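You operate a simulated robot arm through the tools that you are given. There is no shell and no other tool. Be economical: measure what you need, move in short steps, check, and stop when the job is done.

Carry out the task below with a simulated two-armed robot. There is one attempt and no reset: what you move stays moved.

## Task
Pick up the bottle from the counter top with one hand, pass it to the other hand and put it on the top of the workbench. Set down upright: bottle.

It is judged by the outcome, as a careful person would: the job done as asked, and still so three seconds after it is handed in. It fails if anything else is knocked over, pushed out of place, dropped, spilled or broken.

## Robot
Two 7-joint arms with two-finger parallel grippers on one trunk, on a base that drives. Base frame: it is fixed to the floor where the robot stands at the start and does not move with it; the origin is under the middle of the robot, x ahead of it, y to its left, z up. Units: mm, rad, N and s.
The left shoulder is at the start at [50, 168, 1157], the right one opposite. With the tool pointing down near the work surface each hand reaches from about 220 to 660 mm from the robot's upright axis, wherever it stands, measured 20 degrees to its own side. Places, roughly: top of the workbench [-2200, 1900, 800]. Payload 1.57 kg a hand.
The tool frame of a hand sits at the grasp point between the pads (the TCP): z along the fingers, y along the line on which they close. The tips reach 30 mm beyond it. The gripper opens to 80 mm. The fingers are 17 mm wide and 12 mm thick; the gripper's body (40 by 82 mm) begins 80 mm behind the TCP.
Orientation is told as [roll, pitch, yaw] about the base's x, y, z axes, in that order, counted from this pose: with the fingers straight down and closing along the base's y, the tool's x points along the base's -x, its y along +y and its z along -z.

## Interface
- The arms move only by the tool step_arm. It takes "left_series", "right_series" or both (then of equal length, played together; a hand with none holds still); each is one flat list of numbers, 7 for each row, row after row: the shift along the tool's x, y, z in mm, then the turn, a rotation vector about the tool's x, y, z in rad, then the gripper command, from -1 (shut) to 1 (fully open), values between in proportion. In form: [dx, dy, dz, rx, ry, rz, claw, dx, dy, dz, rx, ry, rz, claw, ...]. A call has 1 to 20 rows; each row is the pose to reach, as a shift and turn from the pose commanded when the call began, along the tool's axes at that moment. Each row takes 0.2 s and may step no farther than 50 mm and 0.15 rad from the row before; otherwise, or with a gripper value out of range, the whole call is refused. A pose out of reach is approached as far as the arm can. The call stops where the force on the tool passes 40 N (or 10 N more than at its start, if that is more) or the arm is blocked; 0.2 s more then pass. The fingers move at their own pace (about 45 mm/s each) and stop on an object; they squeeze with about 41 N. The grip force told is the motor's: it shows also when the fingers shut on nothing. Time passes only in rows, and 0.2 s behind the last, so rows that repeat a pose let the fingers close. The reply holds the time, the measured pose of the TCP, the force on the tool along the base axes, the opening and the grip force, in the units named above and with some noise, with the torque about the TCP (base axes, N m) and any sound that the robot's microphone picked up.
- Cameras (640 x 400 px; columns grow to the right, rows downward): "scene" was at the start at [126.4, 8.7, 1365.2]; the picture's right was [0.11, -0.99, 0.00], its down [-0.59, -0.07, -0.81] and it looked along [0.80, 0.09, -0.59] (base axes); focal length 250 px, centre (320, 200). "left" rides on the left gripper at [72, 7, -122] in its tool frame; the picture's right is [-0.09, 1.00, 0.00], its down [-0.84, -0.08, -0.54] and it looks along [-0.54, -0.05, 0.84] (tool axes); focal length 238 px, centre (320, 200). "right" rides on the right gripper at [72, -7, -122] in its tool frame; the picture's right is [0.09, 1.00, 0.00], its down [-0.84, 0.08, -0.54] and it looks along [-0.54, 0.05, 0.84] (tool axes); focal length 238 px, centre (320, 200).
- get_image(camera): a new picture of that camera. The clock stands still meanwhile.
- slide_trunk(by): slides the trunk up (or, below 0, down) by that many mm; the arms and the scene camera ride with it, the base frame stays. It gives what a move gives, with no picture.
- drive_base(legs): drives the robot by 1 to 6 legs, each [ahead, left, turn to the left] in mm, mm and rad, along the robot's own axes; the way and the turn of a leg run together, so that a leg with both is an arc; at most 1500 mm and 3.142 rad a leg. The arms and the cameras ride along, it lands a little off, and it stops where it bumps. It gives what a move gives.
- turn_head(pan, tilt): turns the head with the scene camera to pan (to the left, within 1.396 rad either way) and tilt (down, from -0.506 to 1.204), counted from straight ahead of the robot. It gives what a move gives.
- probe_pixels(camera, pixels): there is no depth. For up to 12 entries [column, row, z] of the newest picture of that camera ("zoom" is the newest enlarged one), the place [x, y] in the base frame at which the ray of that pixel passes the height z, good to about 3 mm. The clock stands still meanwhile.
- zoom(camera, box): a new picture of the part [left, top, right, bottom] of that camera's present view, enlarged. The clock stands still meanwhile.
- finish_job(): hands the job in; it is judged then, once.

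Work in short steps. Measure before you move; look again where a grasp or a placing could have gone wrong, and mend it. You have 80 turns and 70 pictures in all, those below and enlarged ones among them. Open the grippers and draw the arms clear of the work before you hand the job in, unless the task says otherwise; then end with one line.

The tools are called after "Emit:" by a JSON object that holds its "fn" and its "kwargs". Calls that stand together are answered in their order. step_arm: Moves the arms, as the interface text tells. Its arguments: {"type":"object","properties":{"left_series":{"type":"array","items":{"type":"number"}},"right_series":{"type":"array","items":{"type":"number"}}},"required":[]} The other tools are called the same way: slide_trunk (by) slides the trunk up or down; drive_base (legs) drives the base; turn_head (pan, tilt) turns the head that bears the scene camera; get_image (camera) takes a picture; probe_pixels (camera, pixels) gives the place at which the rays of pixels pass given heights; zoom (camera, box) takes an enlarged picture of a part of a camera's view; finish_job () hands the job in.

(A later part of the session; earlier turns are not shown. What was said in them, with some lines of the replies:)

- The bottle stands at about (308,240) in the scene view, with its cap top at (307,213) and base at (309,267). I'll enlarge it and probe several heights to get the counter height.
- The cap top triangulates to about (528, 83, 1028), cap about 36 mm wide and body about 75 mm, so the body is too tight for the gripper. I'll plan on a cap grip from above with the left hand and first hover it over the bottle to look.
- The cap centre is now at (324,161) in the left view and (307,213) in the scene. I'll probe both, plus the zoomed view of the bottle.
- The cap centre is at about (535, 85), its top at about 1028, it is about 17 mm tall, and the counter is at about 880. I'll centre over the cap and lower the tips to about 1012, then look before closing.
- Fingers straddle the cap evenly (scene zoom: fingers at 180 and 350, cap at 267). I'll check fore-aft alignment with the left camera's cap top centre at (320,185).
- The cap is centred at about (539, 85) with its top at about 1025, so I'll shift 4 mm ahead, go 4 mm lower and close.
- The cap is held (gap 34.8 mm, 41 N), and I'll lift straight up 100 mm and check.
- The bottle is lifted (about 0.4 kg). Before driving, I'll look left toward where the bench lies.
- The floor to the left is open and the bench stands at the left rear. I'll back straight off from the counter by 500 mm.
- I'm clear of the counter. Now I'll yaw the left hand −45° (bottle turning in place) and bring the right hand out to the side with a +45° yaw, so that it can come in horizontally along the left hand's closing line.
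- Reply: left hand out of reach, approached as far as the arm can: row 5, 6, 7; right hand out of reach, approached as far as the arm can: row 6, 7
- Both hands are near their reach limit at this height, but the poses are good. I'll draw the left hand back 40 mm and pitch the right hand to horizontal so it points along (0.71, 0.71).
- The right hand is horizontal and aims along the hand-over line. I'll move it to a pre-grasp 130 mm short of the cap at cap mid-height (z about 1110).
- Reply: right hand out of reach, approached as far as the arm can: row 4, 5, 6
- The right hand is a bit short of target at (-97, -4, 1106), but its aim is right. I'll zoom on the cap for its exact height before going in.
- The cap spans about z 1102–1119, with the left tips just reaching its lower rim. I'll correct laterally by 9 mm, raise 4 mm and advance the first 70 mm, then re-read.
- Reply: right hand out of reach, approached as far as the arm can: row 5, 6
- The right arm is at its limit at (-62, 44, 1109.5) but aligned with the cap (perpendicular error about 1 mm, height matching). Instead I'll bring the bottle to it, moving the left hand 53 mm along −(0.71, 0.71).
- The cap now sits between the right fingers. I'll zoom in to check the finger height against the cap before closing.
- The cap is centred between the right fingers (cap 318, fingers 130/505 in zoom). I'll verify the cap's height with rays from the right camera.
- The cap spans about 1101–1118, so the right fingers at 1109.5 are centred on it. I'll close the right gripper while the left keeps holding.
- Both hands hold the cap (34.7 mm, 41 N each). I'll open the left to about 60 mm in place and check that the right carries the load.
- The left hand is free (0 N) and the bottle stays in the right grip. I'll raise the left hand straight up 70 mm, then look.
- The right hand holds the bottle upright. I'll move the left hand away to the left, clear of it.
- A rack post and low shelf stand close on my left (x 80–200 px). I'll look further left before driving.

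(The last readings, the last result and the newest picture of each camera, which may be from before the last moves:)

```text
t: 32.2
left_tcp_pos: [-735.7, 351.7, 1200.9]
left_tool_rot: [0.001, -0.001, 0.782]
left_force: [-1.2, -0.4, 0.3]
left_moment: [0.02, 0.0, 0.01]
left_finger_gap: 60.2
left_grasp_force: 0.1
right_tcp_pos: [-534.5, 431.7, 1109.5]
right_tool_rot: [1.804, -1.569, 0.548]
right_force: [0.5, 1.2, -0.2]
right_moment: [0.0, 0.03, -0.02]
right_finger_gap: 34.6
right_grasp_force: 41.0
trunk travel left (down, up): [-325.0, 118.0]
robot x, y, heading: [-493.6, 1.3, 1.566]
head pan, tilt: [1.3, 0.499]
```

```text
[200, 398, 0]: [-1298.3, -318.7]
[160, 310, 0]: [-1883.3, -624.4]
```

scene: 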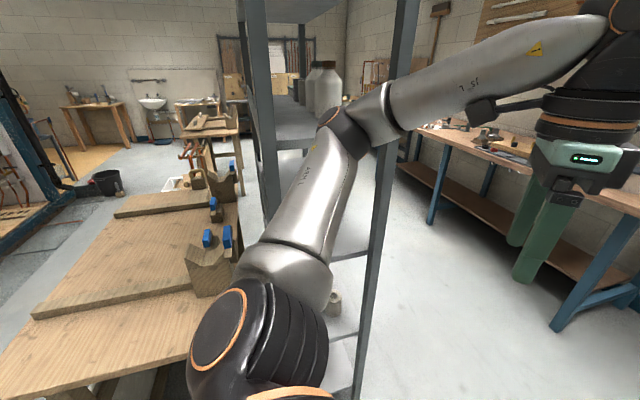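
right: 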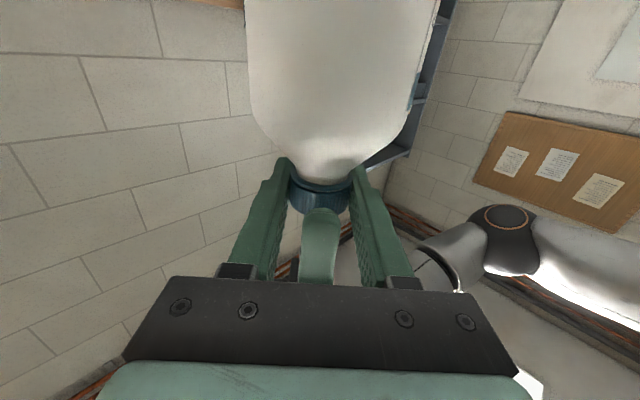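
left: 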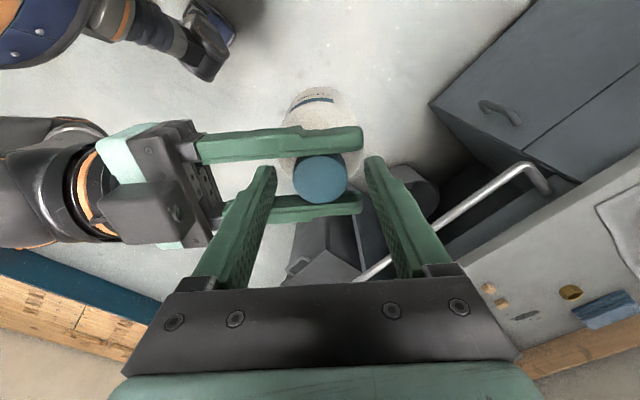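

I'll probe the bench legs and edge, plus points on the rack post, to map the clearances.

Emit:
{"fn": "probe_pixels", "kwargs": {"camera": "scene", "pixels": [[435, 222, 0], [555, 330, 0], [407, 168, 0], [545, 180, 800], [640, 207, 800], [430, 132, 800], [360, 360, 0], [360, 360, 300], [335, 305, 300], [335, 310, 100], [275, 150, 1200], [265, 100, 1200]]}}

Emit:
{"fn": "turn_head", "kwargs": {"pan": 0.3, "tilt": 0.55}}

Emit:
{"fn": "get_image", "kwargs": {"camera": "scene"}}

```text
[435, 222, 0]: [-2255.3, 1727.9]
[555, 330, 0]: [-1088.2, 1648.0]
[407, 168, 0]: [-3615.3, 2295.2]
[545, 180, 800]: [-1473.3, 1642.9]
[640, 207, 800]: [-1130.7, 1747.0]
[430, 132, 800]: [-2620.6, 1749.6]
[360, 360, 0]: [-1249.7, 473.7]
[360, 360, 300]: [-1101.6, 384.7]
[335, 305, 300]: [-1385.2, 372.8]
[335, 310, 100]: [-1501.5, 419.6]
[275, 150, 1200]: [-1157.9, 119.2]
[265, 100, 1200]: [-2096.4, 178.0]
```

```text
t: 33.4
left_tcp_pos: [-734.0, 353.1, 1200.7]
left_tool_rot: [0.0, 0.002, 0.781]
left_force: [0.5, 0.0, 0.6]
left_moment: [0.03, 0.01, 0.01]
left_finger_gap: 59.8
left_grasp_force: 0.1
right_tcp_pos: [-533.7, 431.7, 1109.0]
right_tool_rot: [1.773, -1.569, 0.577]
right_force: [-0.6, -0.5, 0.2]
right_moment: [0.0, -0.03, 0.02]
right_finger_gap: 34.7
right_grasp_force: 40.5
trunk travel left (down, up): [-325.0, 118.0]
robot x, y, heading: [-493.5, 2.9, 1.565]
head pan, tilt: [0.3, 0.55]
```

```text
31 pictures are left
```

scene: 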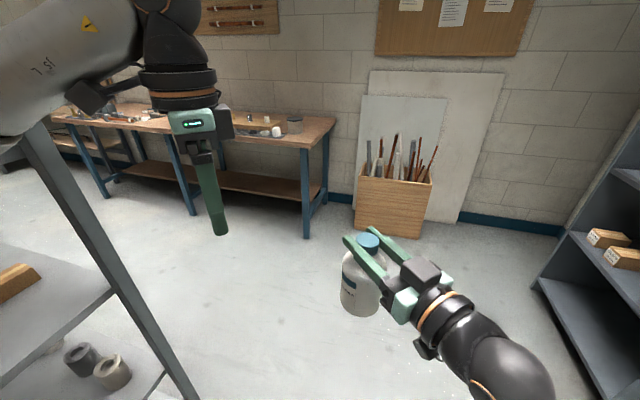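

The floor ahead is clear: the bench front edge is at y≈1650–1700, its right end at x≈−1050, and the rack reaches to about y 470. I'll drive 850 mm ahead, away from the rack, then look.

Emit:
{"fn": "drive_base", "kwargs": {"legs": [[850, 0, 0]]}}

Emit:
{"fn": "turn_head", "kwargs": {"pan": 0.75, "tilt": 0.5}}

Emit:
{"fn": "get_image", "kwargs": {"camera": "scene"}}

```text
t: 37.9
left_tcp_pos: [-728.7, 1202.9, 1200.9]
left_tool_rot: [0.001, 0.001, 0.779]
left_force: [0.1, -0.2, 0.5]
left_moment: [0.01, -0.01, 0.0]
left_finger_gap: 59.9
left_grasp_force: 0.1
right_tcp_pos: [-526.1, 1281.4, 1109.5]
right_tool_rot: [1.688, -1.569, 0.659]
right_force: [0.0, 0.4, 0.4]
right_moment: [0.02, -0.03, -0.01]
right_finger_gap: 34.5
right_grasp_force: 41.2
trunk travel left (down, up): [-325.0, 118.0]
robot x, y, heading: [-487.4, 849.4, 1.562]
head pan, tilt: [0.3, 0.55]
```

```text
t: 38.8
left_tcp_pos: [-728.0, 1203.4, 1200.0]
left_tool_rot: [-0.001, 0.001, 0.779]
left_force: [0.6, 0.1, 0.6]
left_moment: [0.02, 0.03, 0.03]
left_finger_gap: 60.0
left_grasp_force: 0.0
right_tcp_pos: [-525.6, 1282.3, 1109.0]
right_tool_rot: [1.566, -1.571, 0.786]
right_force: [-0.1, -0.4, 0.1]
right_moment: [0.0, -0.05, 0.0]
right_finger_gap: 34.7
right_grasp_force: 41.5
trunk travel left (down, up): [-325.0, 118.0]
robot x, y, heading: [-486.0, 845.5, 1.563]
head pan, tilt: [0.75, 0.499]
```

```text
30 pictures are left
```

scene: 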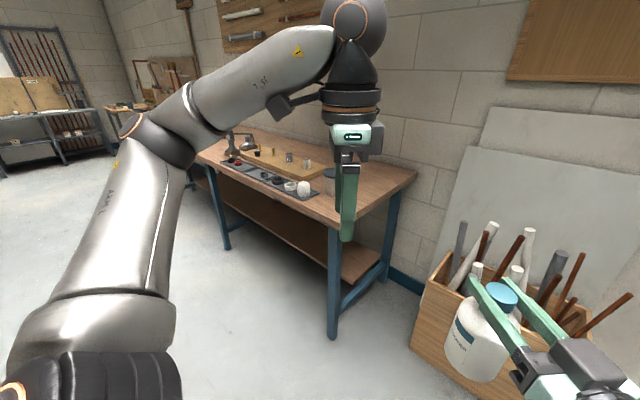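

The bench's right-hand end looks free, with a jar at (333,180) and a tray whose right end is near (310,195). I'll probe that area.

Emit:
{"fn": "probe_pixels", "kwargs": {"camera": "scene", "pixels": [[337, 220, 800], [417, 172, 800], [200, 155, 800], [333, 190, 800], [305, 196, 800], [325, 178, 800], [375, 185, 800], [333, 338, 0], [223, 248, 0]]}}

Emit:
{"fn": "zoom", "kwargs": {"camera": "scene", "box": [190, 110, 430, 260]}}

```text
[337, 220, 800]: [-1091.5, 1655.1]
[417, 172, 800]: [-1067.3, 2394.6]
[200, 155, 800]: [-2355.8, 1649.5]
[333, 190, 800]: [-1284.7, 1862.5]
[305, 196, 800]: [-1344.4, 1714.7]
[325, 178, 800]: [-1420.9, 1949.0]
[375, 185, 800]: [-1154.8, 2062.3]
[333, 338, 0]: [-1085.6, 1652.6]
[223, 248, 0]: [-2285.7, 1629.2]
```

```text
2.67 times, centred on (310, 185) of scene
```

zoom: 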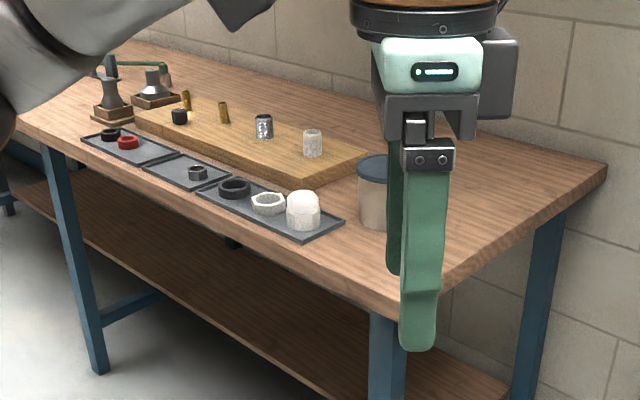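

The bench top is at 800 and spans y 1650–2390 with its right end at x≈−1090. There is a clear patch around (−1165, 1765), with the jar at about (−1285, 1845). I'll drive diagonally to in front of that patch and look.

Emit:
{"fn": "drive_base", "kwargs": {"legs": [[240, 640, 0]]}}

Emit:
{"fn": "turn_head", "kwargs": {"pan": 0.0, "tilt": 0.6}}

Emit:
{"fn": "get_image", "kwargs": {"camera": "scene"}}

```text
t: 44.9
left_tcp_pos: [-1363.2, 1452.8, 1200.2]
left_tool_rot: [0.001, 0.0, 0.77]
left_force: [0.5, -0.3, -0.1]
left_moment: [0.0, -0.05, -0.01]
left_finger_gap: 59.9
left_grasp_force: 0.1
right_tcp_pos: [-1160.9, 1529.5, 1109.1]
right_tool_rot: [1.577, -1.569, 0.764]
right_force: [1.1, 0.0, -0.1]
right_moment: [0.02, -0.03, -0.01]
right_finger_gap: 34.7
right_grasp_force: 41.2
trunk travel left (down, up): [-325.0, 118.0]
robot x, y, heading: [-1123.9, 1095.2, 1.551]
head pan, tilt: [0.75, 0.499]
```

```text
t: 46.0
left_tcp_pos: [-1362.4, 1452.5, 1201.2]
left_tool_rot: [0.0, -0.001, 0.767]
left_force: [-0.6, -0.3, -0.7]
left_moment: [0.03, 0.02, 0.0]
left_finger_gap: 59.9
left_grasp_force: 0.0
right_tcp_pos: [-1161.5, 1529.7, 1108.7]
right_tool_rot: [1.5, -1.569, 0.838]
right_force: [0.0, -0.3, 0.3]
right_moment: [-0.05, 0.01, 0.02]
right_finger_gap: 34.8
right_grasp_force: 41.2
trunk travel left (down, up): [-325.0, 118.0]
robot x, y, heading: [-1120.9, 1096.6, 1.55]
head pan, tilt: [0.0, 0.6]
```

```text
28 pictures are left
```

scene: 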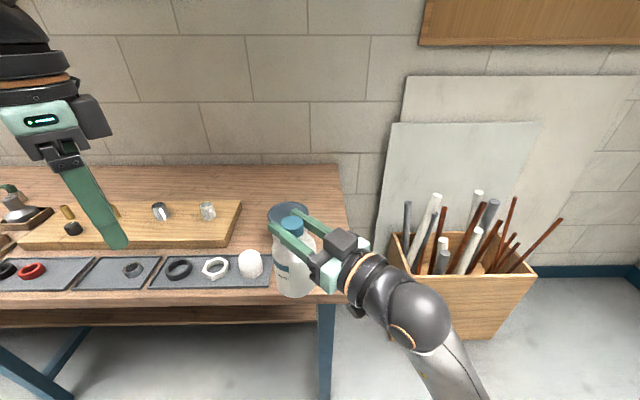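

The jar appears behind the bottle at (288,212) and the tray's right end is at (270,285). I'll probe their positions.

Emit:
{"fn": "probe_pixels", "kwargs": {"camera": "scene", "pixels": [[350, 292, 800], [338, 165, 800], [270, 288, 800], [268, 256, 800], [268, 228, 850], [308, 222, 850], [330, 240, 800], [320, 215, 800]]}}

Emit:
{"fn": "zoom", "kwargs": {"camera": "scene", "box": [220, 160, 380, 310]}}

Emit:
{"fn": "get_image", "kwargs": {"camera": "left"}}

```text
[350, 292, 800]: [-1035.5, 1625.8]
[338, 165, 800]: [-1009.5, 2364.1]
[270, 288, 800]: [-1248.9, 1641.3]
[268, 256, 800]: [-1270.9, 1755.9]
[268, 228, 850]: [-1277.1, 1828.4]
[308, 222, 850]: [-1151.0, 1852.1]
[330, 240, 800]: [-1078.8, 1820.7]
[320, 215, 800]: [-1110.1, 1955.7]
```

```text
2.67 times, centred on (300, 235) of scene
```

zoom: 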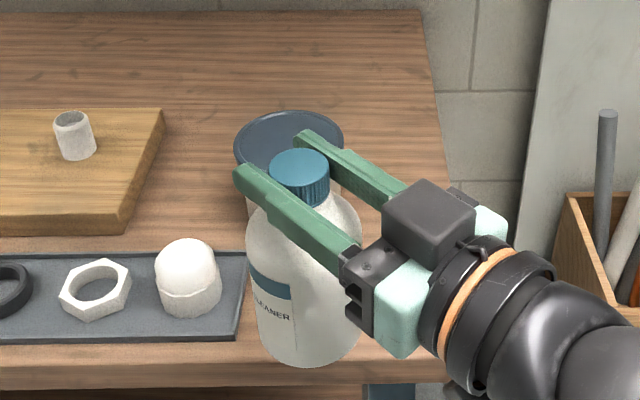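

```text
26 pictures are left
```

left: 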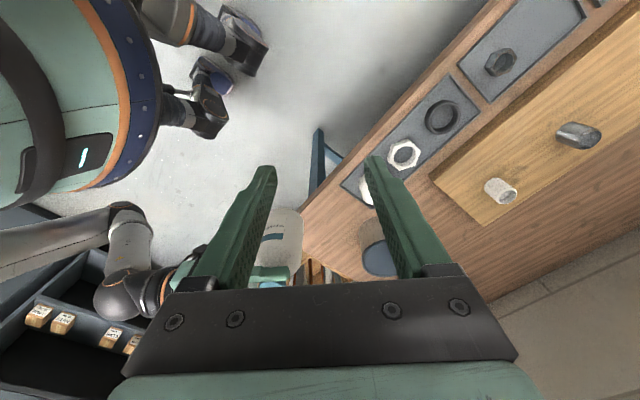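

The jar is larger than I assumed, so I'll triangulate it with both cameras.

Emit:
{"fn": "probe_pixels", "kwargs": {"camera": "scene", "pixels": [[288, 216, 850], [288, 216, 880], [288, 216, 910], [268, 216, 880], [308, 216, 880], [288, 231, 880], [288, 202, 880]]}}

Emit:
{"fn": "probe_pixels", "kwargs": {"camera": "left", "pixels": [[379, 258, 850], [379, 258, 880], [379, 258, 910], [362, 258, 880], [303, 235, 800], [372, 185, 800], [345, 195, 800]]}}

Emit:
{"fn": "zoom", "kwargs": {"camera": "left", "box": [270, 160, 430, 300]}}

```text
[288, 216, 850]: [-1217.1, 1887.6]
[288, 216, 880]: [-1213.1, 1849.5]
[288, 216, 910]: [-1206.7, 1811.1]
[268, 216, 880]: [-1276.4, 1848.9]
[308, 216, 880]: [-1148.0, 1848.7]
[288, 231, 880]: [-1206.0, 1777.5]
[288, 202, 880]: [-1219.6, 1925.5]
```

```text
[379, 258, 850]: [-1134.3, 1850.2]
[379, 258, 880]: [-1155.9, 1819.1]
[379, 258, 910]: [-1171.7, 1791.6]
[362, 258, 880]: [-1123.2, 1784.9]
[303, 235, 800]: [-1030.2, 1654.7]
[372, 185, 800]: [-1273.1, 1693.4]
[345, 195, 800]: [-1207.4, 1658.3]
```

```text
2.86 times, centred on (350, 230) of left
```

zoom: 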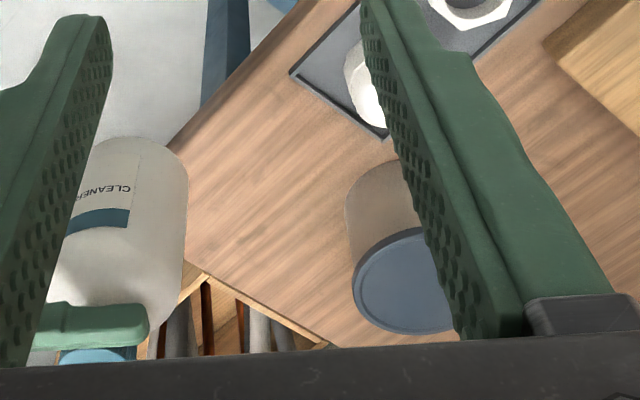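

The jar's centre is about (−1200, 1850) with a radius of about 60. The bench's right end is at x≈−1030 and the tray ends at x≈−1245. A clear spot for the bottle is (−1110, 1730), so I'll drive 130 mm ahead and 50 mm right, still high above everything.

Emit:
{"fn": "drive_base", "kwargs": {"legs": [[130, -48, 0.02]]}}

Emit:
{"fn": "get_image", "kwargs": {"camera": "scene"}}

Emit:
{"fn": "get_image", "kwargs": {"camera": "left"}}

```text
t: 47.4
left_tcp_pos: [-1319.6, 1576.5, 1200.4]
left_tool_rot: [-0.001, -0.001, 0.788]
left_force: [0.4, -0.3, 0.5]
left_moment: [0.0, 0.03, 0.0]
left_finger_gap: 60.0
left_grasp_force: 0.1
right_tcp_pos: [-1117.8, 1655.8, 1109.9]
right_tool_rot: [1.35, -1.567, 1.006]
right_force: [0.2, -0.5, 0.8]
right_moment: [-0.01, 0.04, 0.05]
right_finger_gap: 34.6
right_grasp_force: 41.1
trunk travel left (down, up): [-325.0, 118.0]
robot x, y, heading: [-1076.1, 1228.4, 1.572]
head pan, tilt: [0.0, 0.6]
```

```text
24 pictures are left
```

scene: 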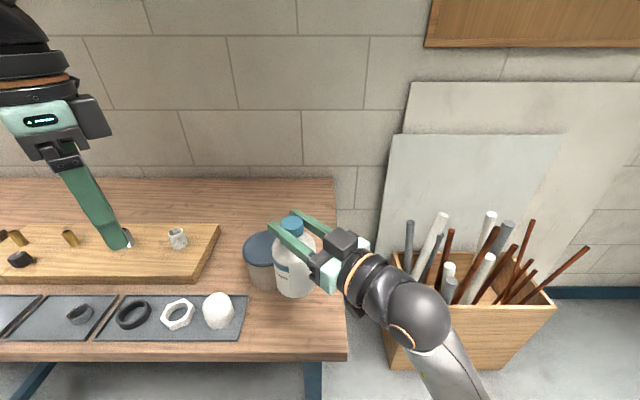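

```text
23 pictures are left
```

left: 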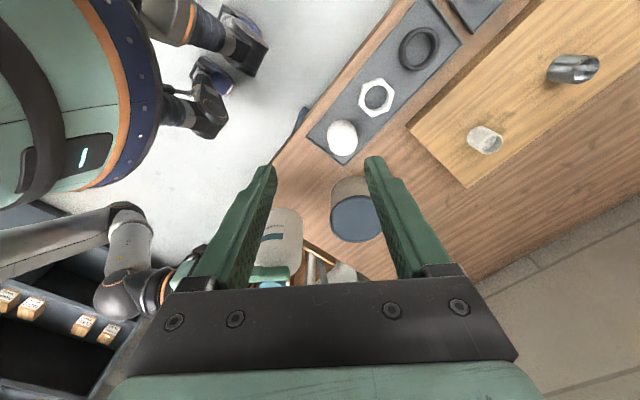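

Now the jar lid and bench corner are visible in both views, so I'll probe them again.

Emit:
{"fn": "probe_pixels", "kwargs": {"camera": "scene", "pixels": [[346, 352, 800], [336, 180, 800], [245, 335, 800], [248, 297, 800], [264, 247, 870], [264, 247, 900], [264, 288, 800], [245, 270, 800]]}}

Emit:
{"fn": "probe_pixels", "kwargs": {"camera": "left", "pixels": [[358, 219, 870], [358, 219, 900], [331, 219, 880], [340, 190, 800], [274, 162, 800], [307, 135, 800], [340, 163, 800]]}}

```text
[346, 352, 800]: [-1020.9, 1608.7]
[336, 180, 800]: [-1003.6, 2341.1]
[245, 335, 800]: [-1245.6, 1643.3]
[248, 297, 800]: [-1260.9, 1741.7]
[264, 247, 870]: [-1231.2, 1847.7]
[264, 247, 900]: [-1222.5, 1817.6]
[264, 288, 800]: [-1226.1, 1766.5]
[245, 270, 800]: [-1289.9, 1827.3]
```

```text
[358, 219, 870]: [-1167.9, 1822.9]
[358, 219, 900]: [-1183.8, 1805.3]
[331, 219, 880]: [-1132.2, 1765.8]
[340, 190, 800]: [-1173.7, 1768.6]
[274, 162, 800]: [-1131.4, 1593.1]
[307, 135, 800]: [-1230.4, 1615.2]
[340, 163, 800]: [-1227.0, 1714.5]
```

Triangulating better puts the bench top at about 825–835, the jar at (−1207, 1785) with radius 47 and its top at about 935, the bench right edge at x≈−1005 and the front edge at y≈1580. A good spot is (−1095, 1685). I'll shift the right hand there by arm, then lower the trunk 90 mm.

Emit:
{"fn": "step_arm", "kwargs": {"right_series": [0, -12, 1, 0, 0, 0, -1, 0, -25, 3, 0, 0, 0, -1, 0, -37, 4, 0, 0, 0, -1, 0, -37, 4, 0, 0, 0, -1]}}

Emit:
{"fn": "slide_trunk", "kwargs": {"by": -90}}

Emit:
{"fn": "get_image", "kwargs": {"camera": "scene"}}

Emit:
{"fn": "get_image", "kwargs": {"camera": "left"}}

Emit:
{"fn": "get_image", "kwargs": {"camera": "right"}}

```text
t: 48.4
left_tcp_pos: [-1321.0, 1577.0, 1199.7]
left_tool_rot: [0.001, 0.0, 0.787]
left_force: [0.4, 0.2, 0.7]
left_moment: [-0.01, 0.0, -0.04]
left_finger_gap: 59.9
left_grasp_force: 0.1
right_tcp_pos: [-1096.7, 1685.7, 1109.2]
right_tool_rot: [1.471, -1.569, 0.887]
right_force: [-0.5, -0.3, 0.6]
right_moment: [-0.01, -0.02, -0.02]
right_finger_gap: 34.8
right_grasp_force: 41.7
trunk travel left (down, up): [-325.0, 118.0]
robot x, y, heading: [-1075.5, 1220.4, 1.571]
head pan, tilt: [0.0, 0.6]
```

```text
t: 49.6
left_tcp_pos: [-1320.4, 1576.5, 1110.2]
left_tool_rot: [-0.002, -0.001, 0.786]
left_force: [0.6, -0.4, 0.4]
left_moment: [-0.01, 0.03, 0.0]
left_finger_gap: 59.6
left_grasp_force: 0.1
right_tcp_pos: [-1096.3, 1684.8, 1020.2]
right_tool_rot: [1.451, -1.569, 0.911]
right_force: [0.9, 0.5, -1.0]
right_moment: [-0.03, -0.01, 0.0]
right_finger_gap: 34.7
right_grasp_force: 41.2
trunk travel left (down, up): [-235.0, 208.0]
robot x, y, heading: [-1074.0, 1230.6, 1.567]
head pan, tilt: [0.0, 0.6]
```

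```text
22 pictures are left
```

scene: 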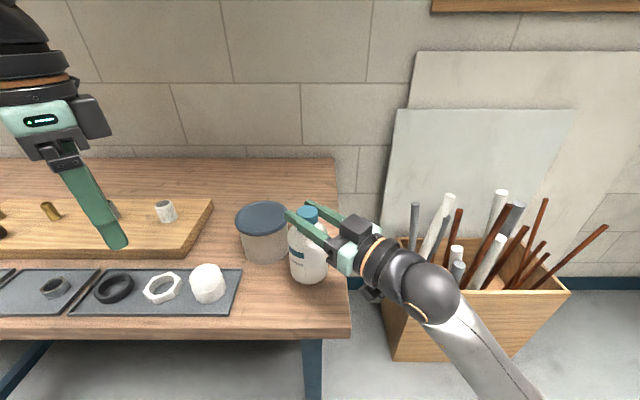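

```text
21 pictures are left
```

left: 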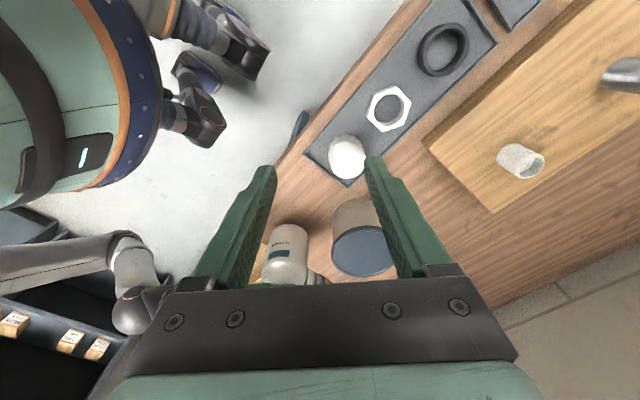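

```text
20 pictures are left
```

right: 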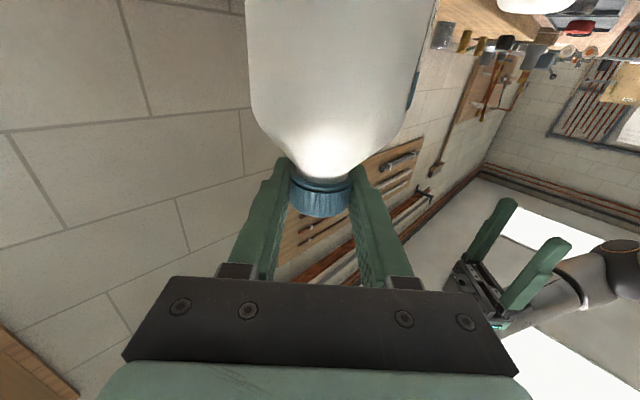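

The bottle's bottom is at about 884 over the clear patch. I'll check the bench height again using the tray corners: scene (242,270) and (232,314), left (347,186) and (305,151).

Emit:
{"fn": "probe_pixels", "kwargs": {"camera": "scene", "pixels": [[242, 270, 800], [242, 270, 840], [230, 314, 800], [230, 314, 840], [349, 325, 800], [349, 325, 830]]}}

Emit:
{"fn": "probe_pixels", "kwargs": {"camera": "left", "pixels": [[347, 186, 800], [347, 186, 840], [305, 151, 800], [305, 151, 840]]}}

Emit:
{"fn": "zoom", "kwargs": {"camera": "scene", "box": [220, 190, 380, 340]}}

```text
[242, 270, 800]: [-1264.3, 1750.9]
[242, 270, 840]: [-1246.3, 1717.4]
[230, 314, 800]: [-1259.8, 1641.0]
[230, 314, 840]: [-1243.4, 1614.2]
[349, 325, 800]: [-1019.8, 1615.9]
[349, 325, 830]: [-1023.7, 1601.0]
```

```text
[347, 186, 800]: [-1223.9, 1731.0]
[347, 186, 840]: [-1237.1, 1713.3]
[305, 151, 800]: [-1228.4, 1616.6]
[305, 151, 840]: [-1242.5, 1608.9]
```

```text
2.67 times, centred on (300, 265) of scene
```

zoom: 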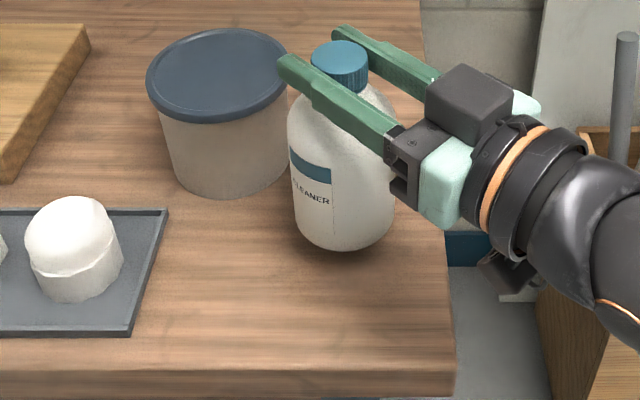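

The tray rim triangulates to about 842, so the bench top is near 835. I'll shift the bottle slightly inward to about (−1108, 1690) and lower the hand 36 mm, to a bottom height of about 848.

Emit:
{"fn": "step_arm", "kwargs": {"right_series": [0, 3, 6, 0, 0, 0, -1, 0, 5, 12, 0, 0, 0, -1, 10, 5, 12, 0, 0, 0, -1, 20, 5, 12, 0, 0, 0, -1, 28, 5, 12, 0, 0, 0, -1, 36, 5, 12, 0, 0, 0, -1, 36, 5, 12, 0, 0, 0, -1]}}

Emit:
{"fn": "zoom", "kwargs": {"camera": "scene", "box": [220, 190, 380, 340]}}

```text
t: 51.2
left_tcp_pos: [-1320.4, 1576.6, 1111.1]
left_tool_rot: [0.0, -0.001, 0.787]
left_force: [-0.4, 0.1, 0.2]
left_moment: [0.03, 0.0, -0.01]
left_finger_gap: 60.3
left_grasp_force: 0.0
right_tcp_pos: [-1108.2, 1689.9, 987.3]
right_tool_rot: [-3.098, -1.564, -0.826]
right_force: [-0.7, 0.7, 8.5]
right_moment: [-0.15, -0.15, 0.0]
right_finger_gap: 34.8
right_grasp_force: 41.4
trunk travel left (down, up): [-235.0, 208.0]
robot x, y, heading: [-1076.2, 1224.7, 1.57]
head pan, tilt: [0.0, 0.6]
```

```text
2.67 times, centred on (300, 265) of scene
```

zoom: 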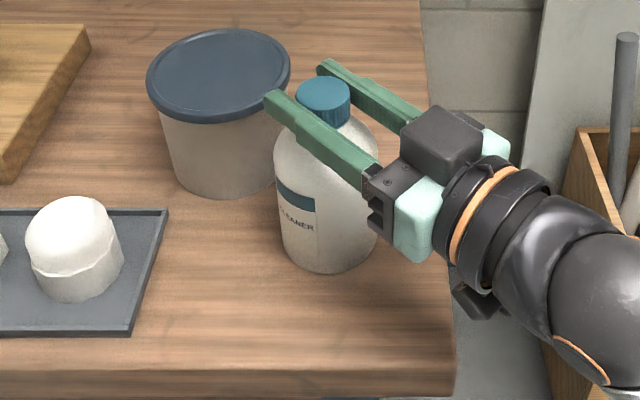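

Force z rose to +8.5 N with a small moment, so the bottle's base has touched the bench (top at about 850). I'll ease up 1.5 mm and check that it's upright.

Emit:
{"fn": "step_arm", "kwargs": {"right_series": [-1.5, 0, 0, 0, 0, 0, -1, -1.5, 0, 0, 0, 0, 0, -1]}}

Emit:
{"fn": "zoom", "kwargs": {"camera": "left", "box": [220, 170, 420, 295]}}

Emit:
{"fn": "zoom", "kwargs": {"camera": "scene", "box": [270, 210, 350, 300]}}

```text
t: 51.8
left_tcp_pos: [-1320.2, 1577.1, 1110.0]
left_tool_rot: [-0.001, -0.001, 0.788]
left_force: [-0.1, -0.8, 0.5]
left_moment: [-0.01, 0.02, 0.04]
left_finger_gap: 59.8
left_grasp_force: 0.2
right_tcp_pos: [-1109.1, 1690.9, 988.2]
right_tool_rot: [3.074, -1.568, -0.717]
right_force: [-2.1, 5.0, 9.2]
right_moment: [0.32, 0.11, 0.01]
right_finger_gap: 34.8
right_grasp_force: 40.4
trunk travel left (down, up): [-235.0, 208.0]
robot x, y, heading: [-1075.7, 1224.8, 1.572]
head pan, tilt: [0.0, 0.6]
```

```text
3.20 times, centred on (320, 232) of left
```

zoom: 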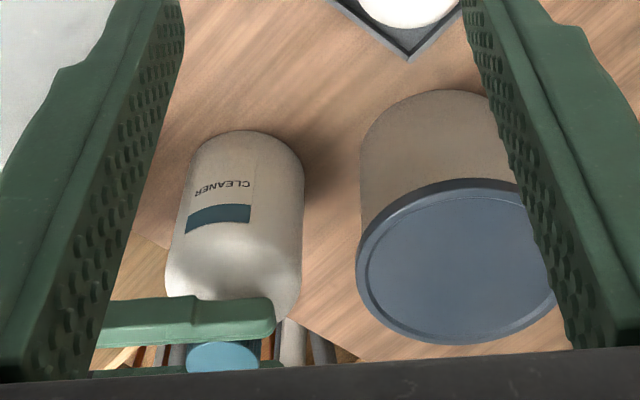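

```text
4.44 times, centred on (310, 255) of scene
```

zoom: 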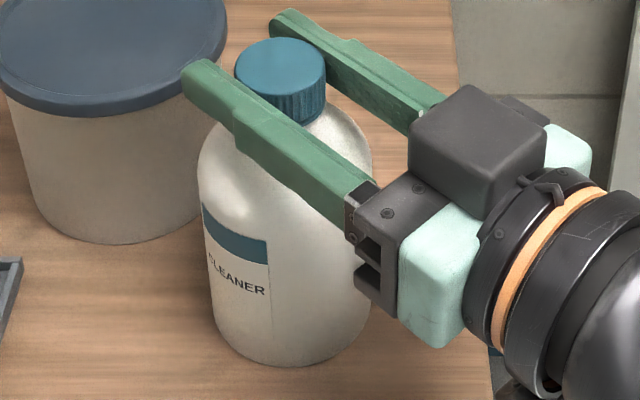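

Still about 9 N of contact load and a little side force, so I'll ease up another 2 mm and re-read.

Emit:
{"fn": "step_arm", "kwargs": {"right_series": [-2, 0, 0, 0, 0, 0, -1, -2, 0, 0, 0, 0, 0, -1]}}

```text
t: 52.4
left_tcp_pos: [-1320.4, 1576.2, 1110.3]
left_tool_rot: [0.001, -0.002, 0.787]
left_force: [-0.2, 0.3, -0.6]
left_moment: [0.02, 0.03, 0.02]
left_finger_gap: 60.5
left_grasp_force: 0.0
right_tcp_pos: [-1109.2, 1690.8, 986.8]
right_tool_rot: [0.967, -1.569, 1.39]
right_force: [-1.7, 1.9, 3.3]
right_moment: [0.5, 0.29, 0.03]
right_finger_gap: 34.5
right_grasp_force: 41.1
trunk travel left (down, up): [-235.0, 208.0]
robot x, y, heading: [-1073.6, 1227.2, 1.567]
head pan, tilt: [0.0, 0.6]
```

The load is down to about 3 N, with the base resting on the bench. I'll open the right gripper gently.

Emit:
{"fn": "step_arm", "kwargs": {"right_series": [0, 0, 0, 0, 0, 0, -0.12, 0, 0, 0, 0, 0, 0, -0.05, 0, 0, 0, 0, 0, 0, 0.1, 0, 0, 0, 0, 0, 0, 0.4, 0, 0, 0, 0, 0, 0, 0.6, 0, 0, 0, 0, 0, 0, 0.6]}}

Emit:
{"fn": "zoom", "kwargs": {"camera": "scene", "box": [270, 210, 350, 300]}}

Emit:
{"fn": "get_image", "kwargs": {"camera": "right"}}

```text
t: 53.8
left_tcp_pos: [-1319.8, 1575.5, 1110.3]
left_tool_rot: [0.0, -0.002, 0.787]
left_force: [0.3, -0.6, -0.6]
left_moment: [0.0, 0.01, 0.03]
left_finger_gap: 60.0
left_grasp_force: 0.0
right_tcp_pos: [-1107.4, 1690.2, 988.0]
right_tool_rot: [1.673, -1.57, 0.687]
right_force: [-0.3, 0.4, -0.6]
right_moment: [0.01, 0.01, -0.04]
right_finger_gap: 64.0
right_grasp_force: 0.2
trunk travel left (down, up): [-235.0, 208.0]
robot x, y, heading: [-1071.4, 1223.1, 1.575]
head pan, tilt: [0.0, 0.6]
```

```text
4.44 times, centred on (310, 255) of scene
```

zoom: 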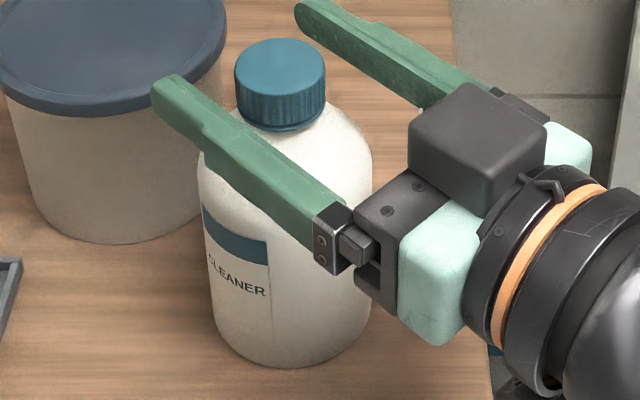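

```text
14 pictures are left
```

right: 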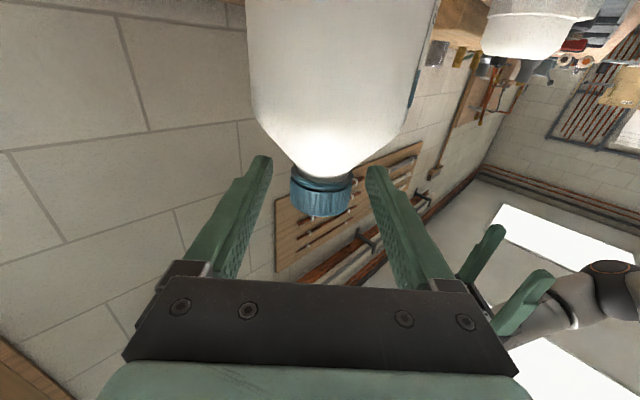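

The bottle stands unmoved on the bench. I'll draw the right hand straight back 85 mm along its axis.

Emit:
{"fn": "step_arm", "kwargs": {"right_series": [0, 0, -12, 0, 0, 0, 0.6, 0, 0, -30, 0, 0, 0, 0.6, 0, 0, -50, 0, 0, 0, 0.6, 0, 0, -70, 0, 0, 0, 0.6, 0, 0, -85, 0, 0, 0, 0.6, 0, 0, -85, 0, 0, 0, 0.6]}}

Emit:
{"fn": "get_image", "kwargs": {"camera": "scene"}}

```text
t: 55.2
left_tcp_pos: [-1320.1, 1576.2, 1110.0]
left_tool_rot: [0.0, -0.002, 0.786]
left_force: [-0.3, 1.3, 0.2]
left_moment: [-0.01, -0.04, 0.01]
left_finger_gap: 59.8
left_grasp_force: 0.0
right_tcp_pos: [-1047.6, 1630.1, 989.4]
right_tool_rot: [1.9, -1.569, 0.459]
right_force: [0.8, 0.2, 0.6]
right_moment: [-0.01, -0.01, 0.01]
right_finger_gap: 64.0
right_grasp_force: 0.0
trunk travel left (down, up): [-235.0, 208.0]
robot x, y, heading: [-1077.4, 1224.4, 1.574]
head pan, tilt: [0.0, 0.6]
```

```text
13 pictures are left
```

scene: 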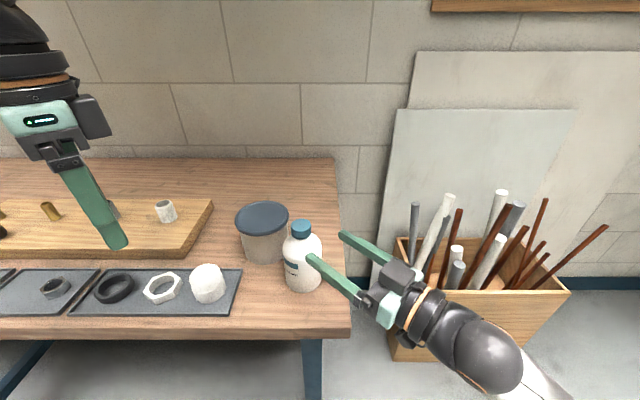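

The hand is clear of the cap and the bottle stands upright. I'll raise the trunk 90 mm and drive back 200 mm, then take a last look.

Emit:
{"fn": "slide_trunk", "kwargs": {"by": 90}}

Emit:
{"fn": "drive_base", "kwargs": {"legs": [[-200, 0, 0]]}}

Emit:
{"fn": "get_image", "kwargs": {"camera": "scene"}}

```text
t: 56.5
left_tcp_pos: [-1321.1, 1577.4, 1200.9]
left_tool_rot: [0.0, 0.0, 0.788]
left_force: [0.0, -0.5, -0.2]
left_moment: [0.0, 0.0, 0.03]
left_finger_gap: 59.7
left_grasp_force: 0.0
right_tcp_pos: [-1047.3, 1629.5, 1077.9]
right_tool_rot: [1.531, -1.568, 0.827]
right_force: [-0.1, 0.2, -0.1]
right_moment: [-0.04, 0.0, 0.02]
right_finger_gap: 63.7
right_grasp_force: 0.1
trunk travel left (down, up): [-325.0, 118.0]
robot x, y, heading: [-1077.4, 1222.3, 1.568]
head pan, tilt: [0.0, 0.6]
```

```text
t: 58.0
left_tcp_pos: [-1319.5, 1377.1, 1200.9]
left_tool_rot: [0.001, -0.002, 0.787]
left_force: [0.5, -0.2, -0.1]
left_moment: [0.03, 0.02, 0.01]
left_finger_gap: 60.1
left_grasp_force: 0.0
right_tcp_pos: [-1047.0, 1429.6, 1077.7]
right_tool_rot: [1.858, -1.57, 0.5]
right_force: [0.0, -0.7, -0.7]
right_moment: [0.0, 0.02, -0.02]
right_finger_gap: 64.2
right_grasp_force: 0.1
trunk travel left (down, up): [-325.0, 118.0]
robot x, y, heading: [-1075.9, 1023.6, 1.574]
head pan, tilt: [0.0, 0.6]
```

```text
12 pictures are left
```

scene: 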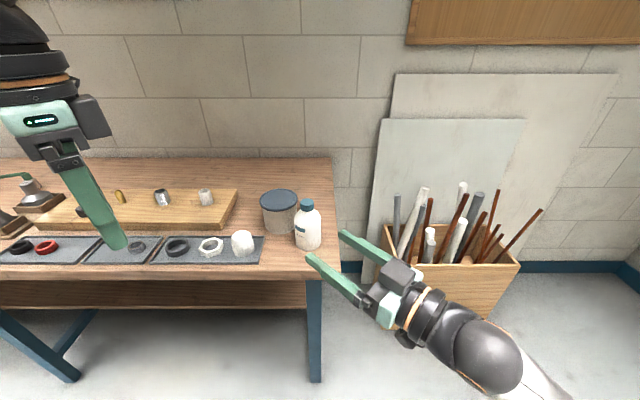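

The bottle stands upright at (307,228) on the bench top, nothing around it looks disturbed, and both open hands are clear of it. I'll hand the job in.

Emit:
{"fn": "finish_job", "kwargs": {}}

```text
The job is handed in.
```

The bottle was picked up with the left hand, passed to the right, and now stands upright near the right front corner of the workbench; nothing else looked disturbed.
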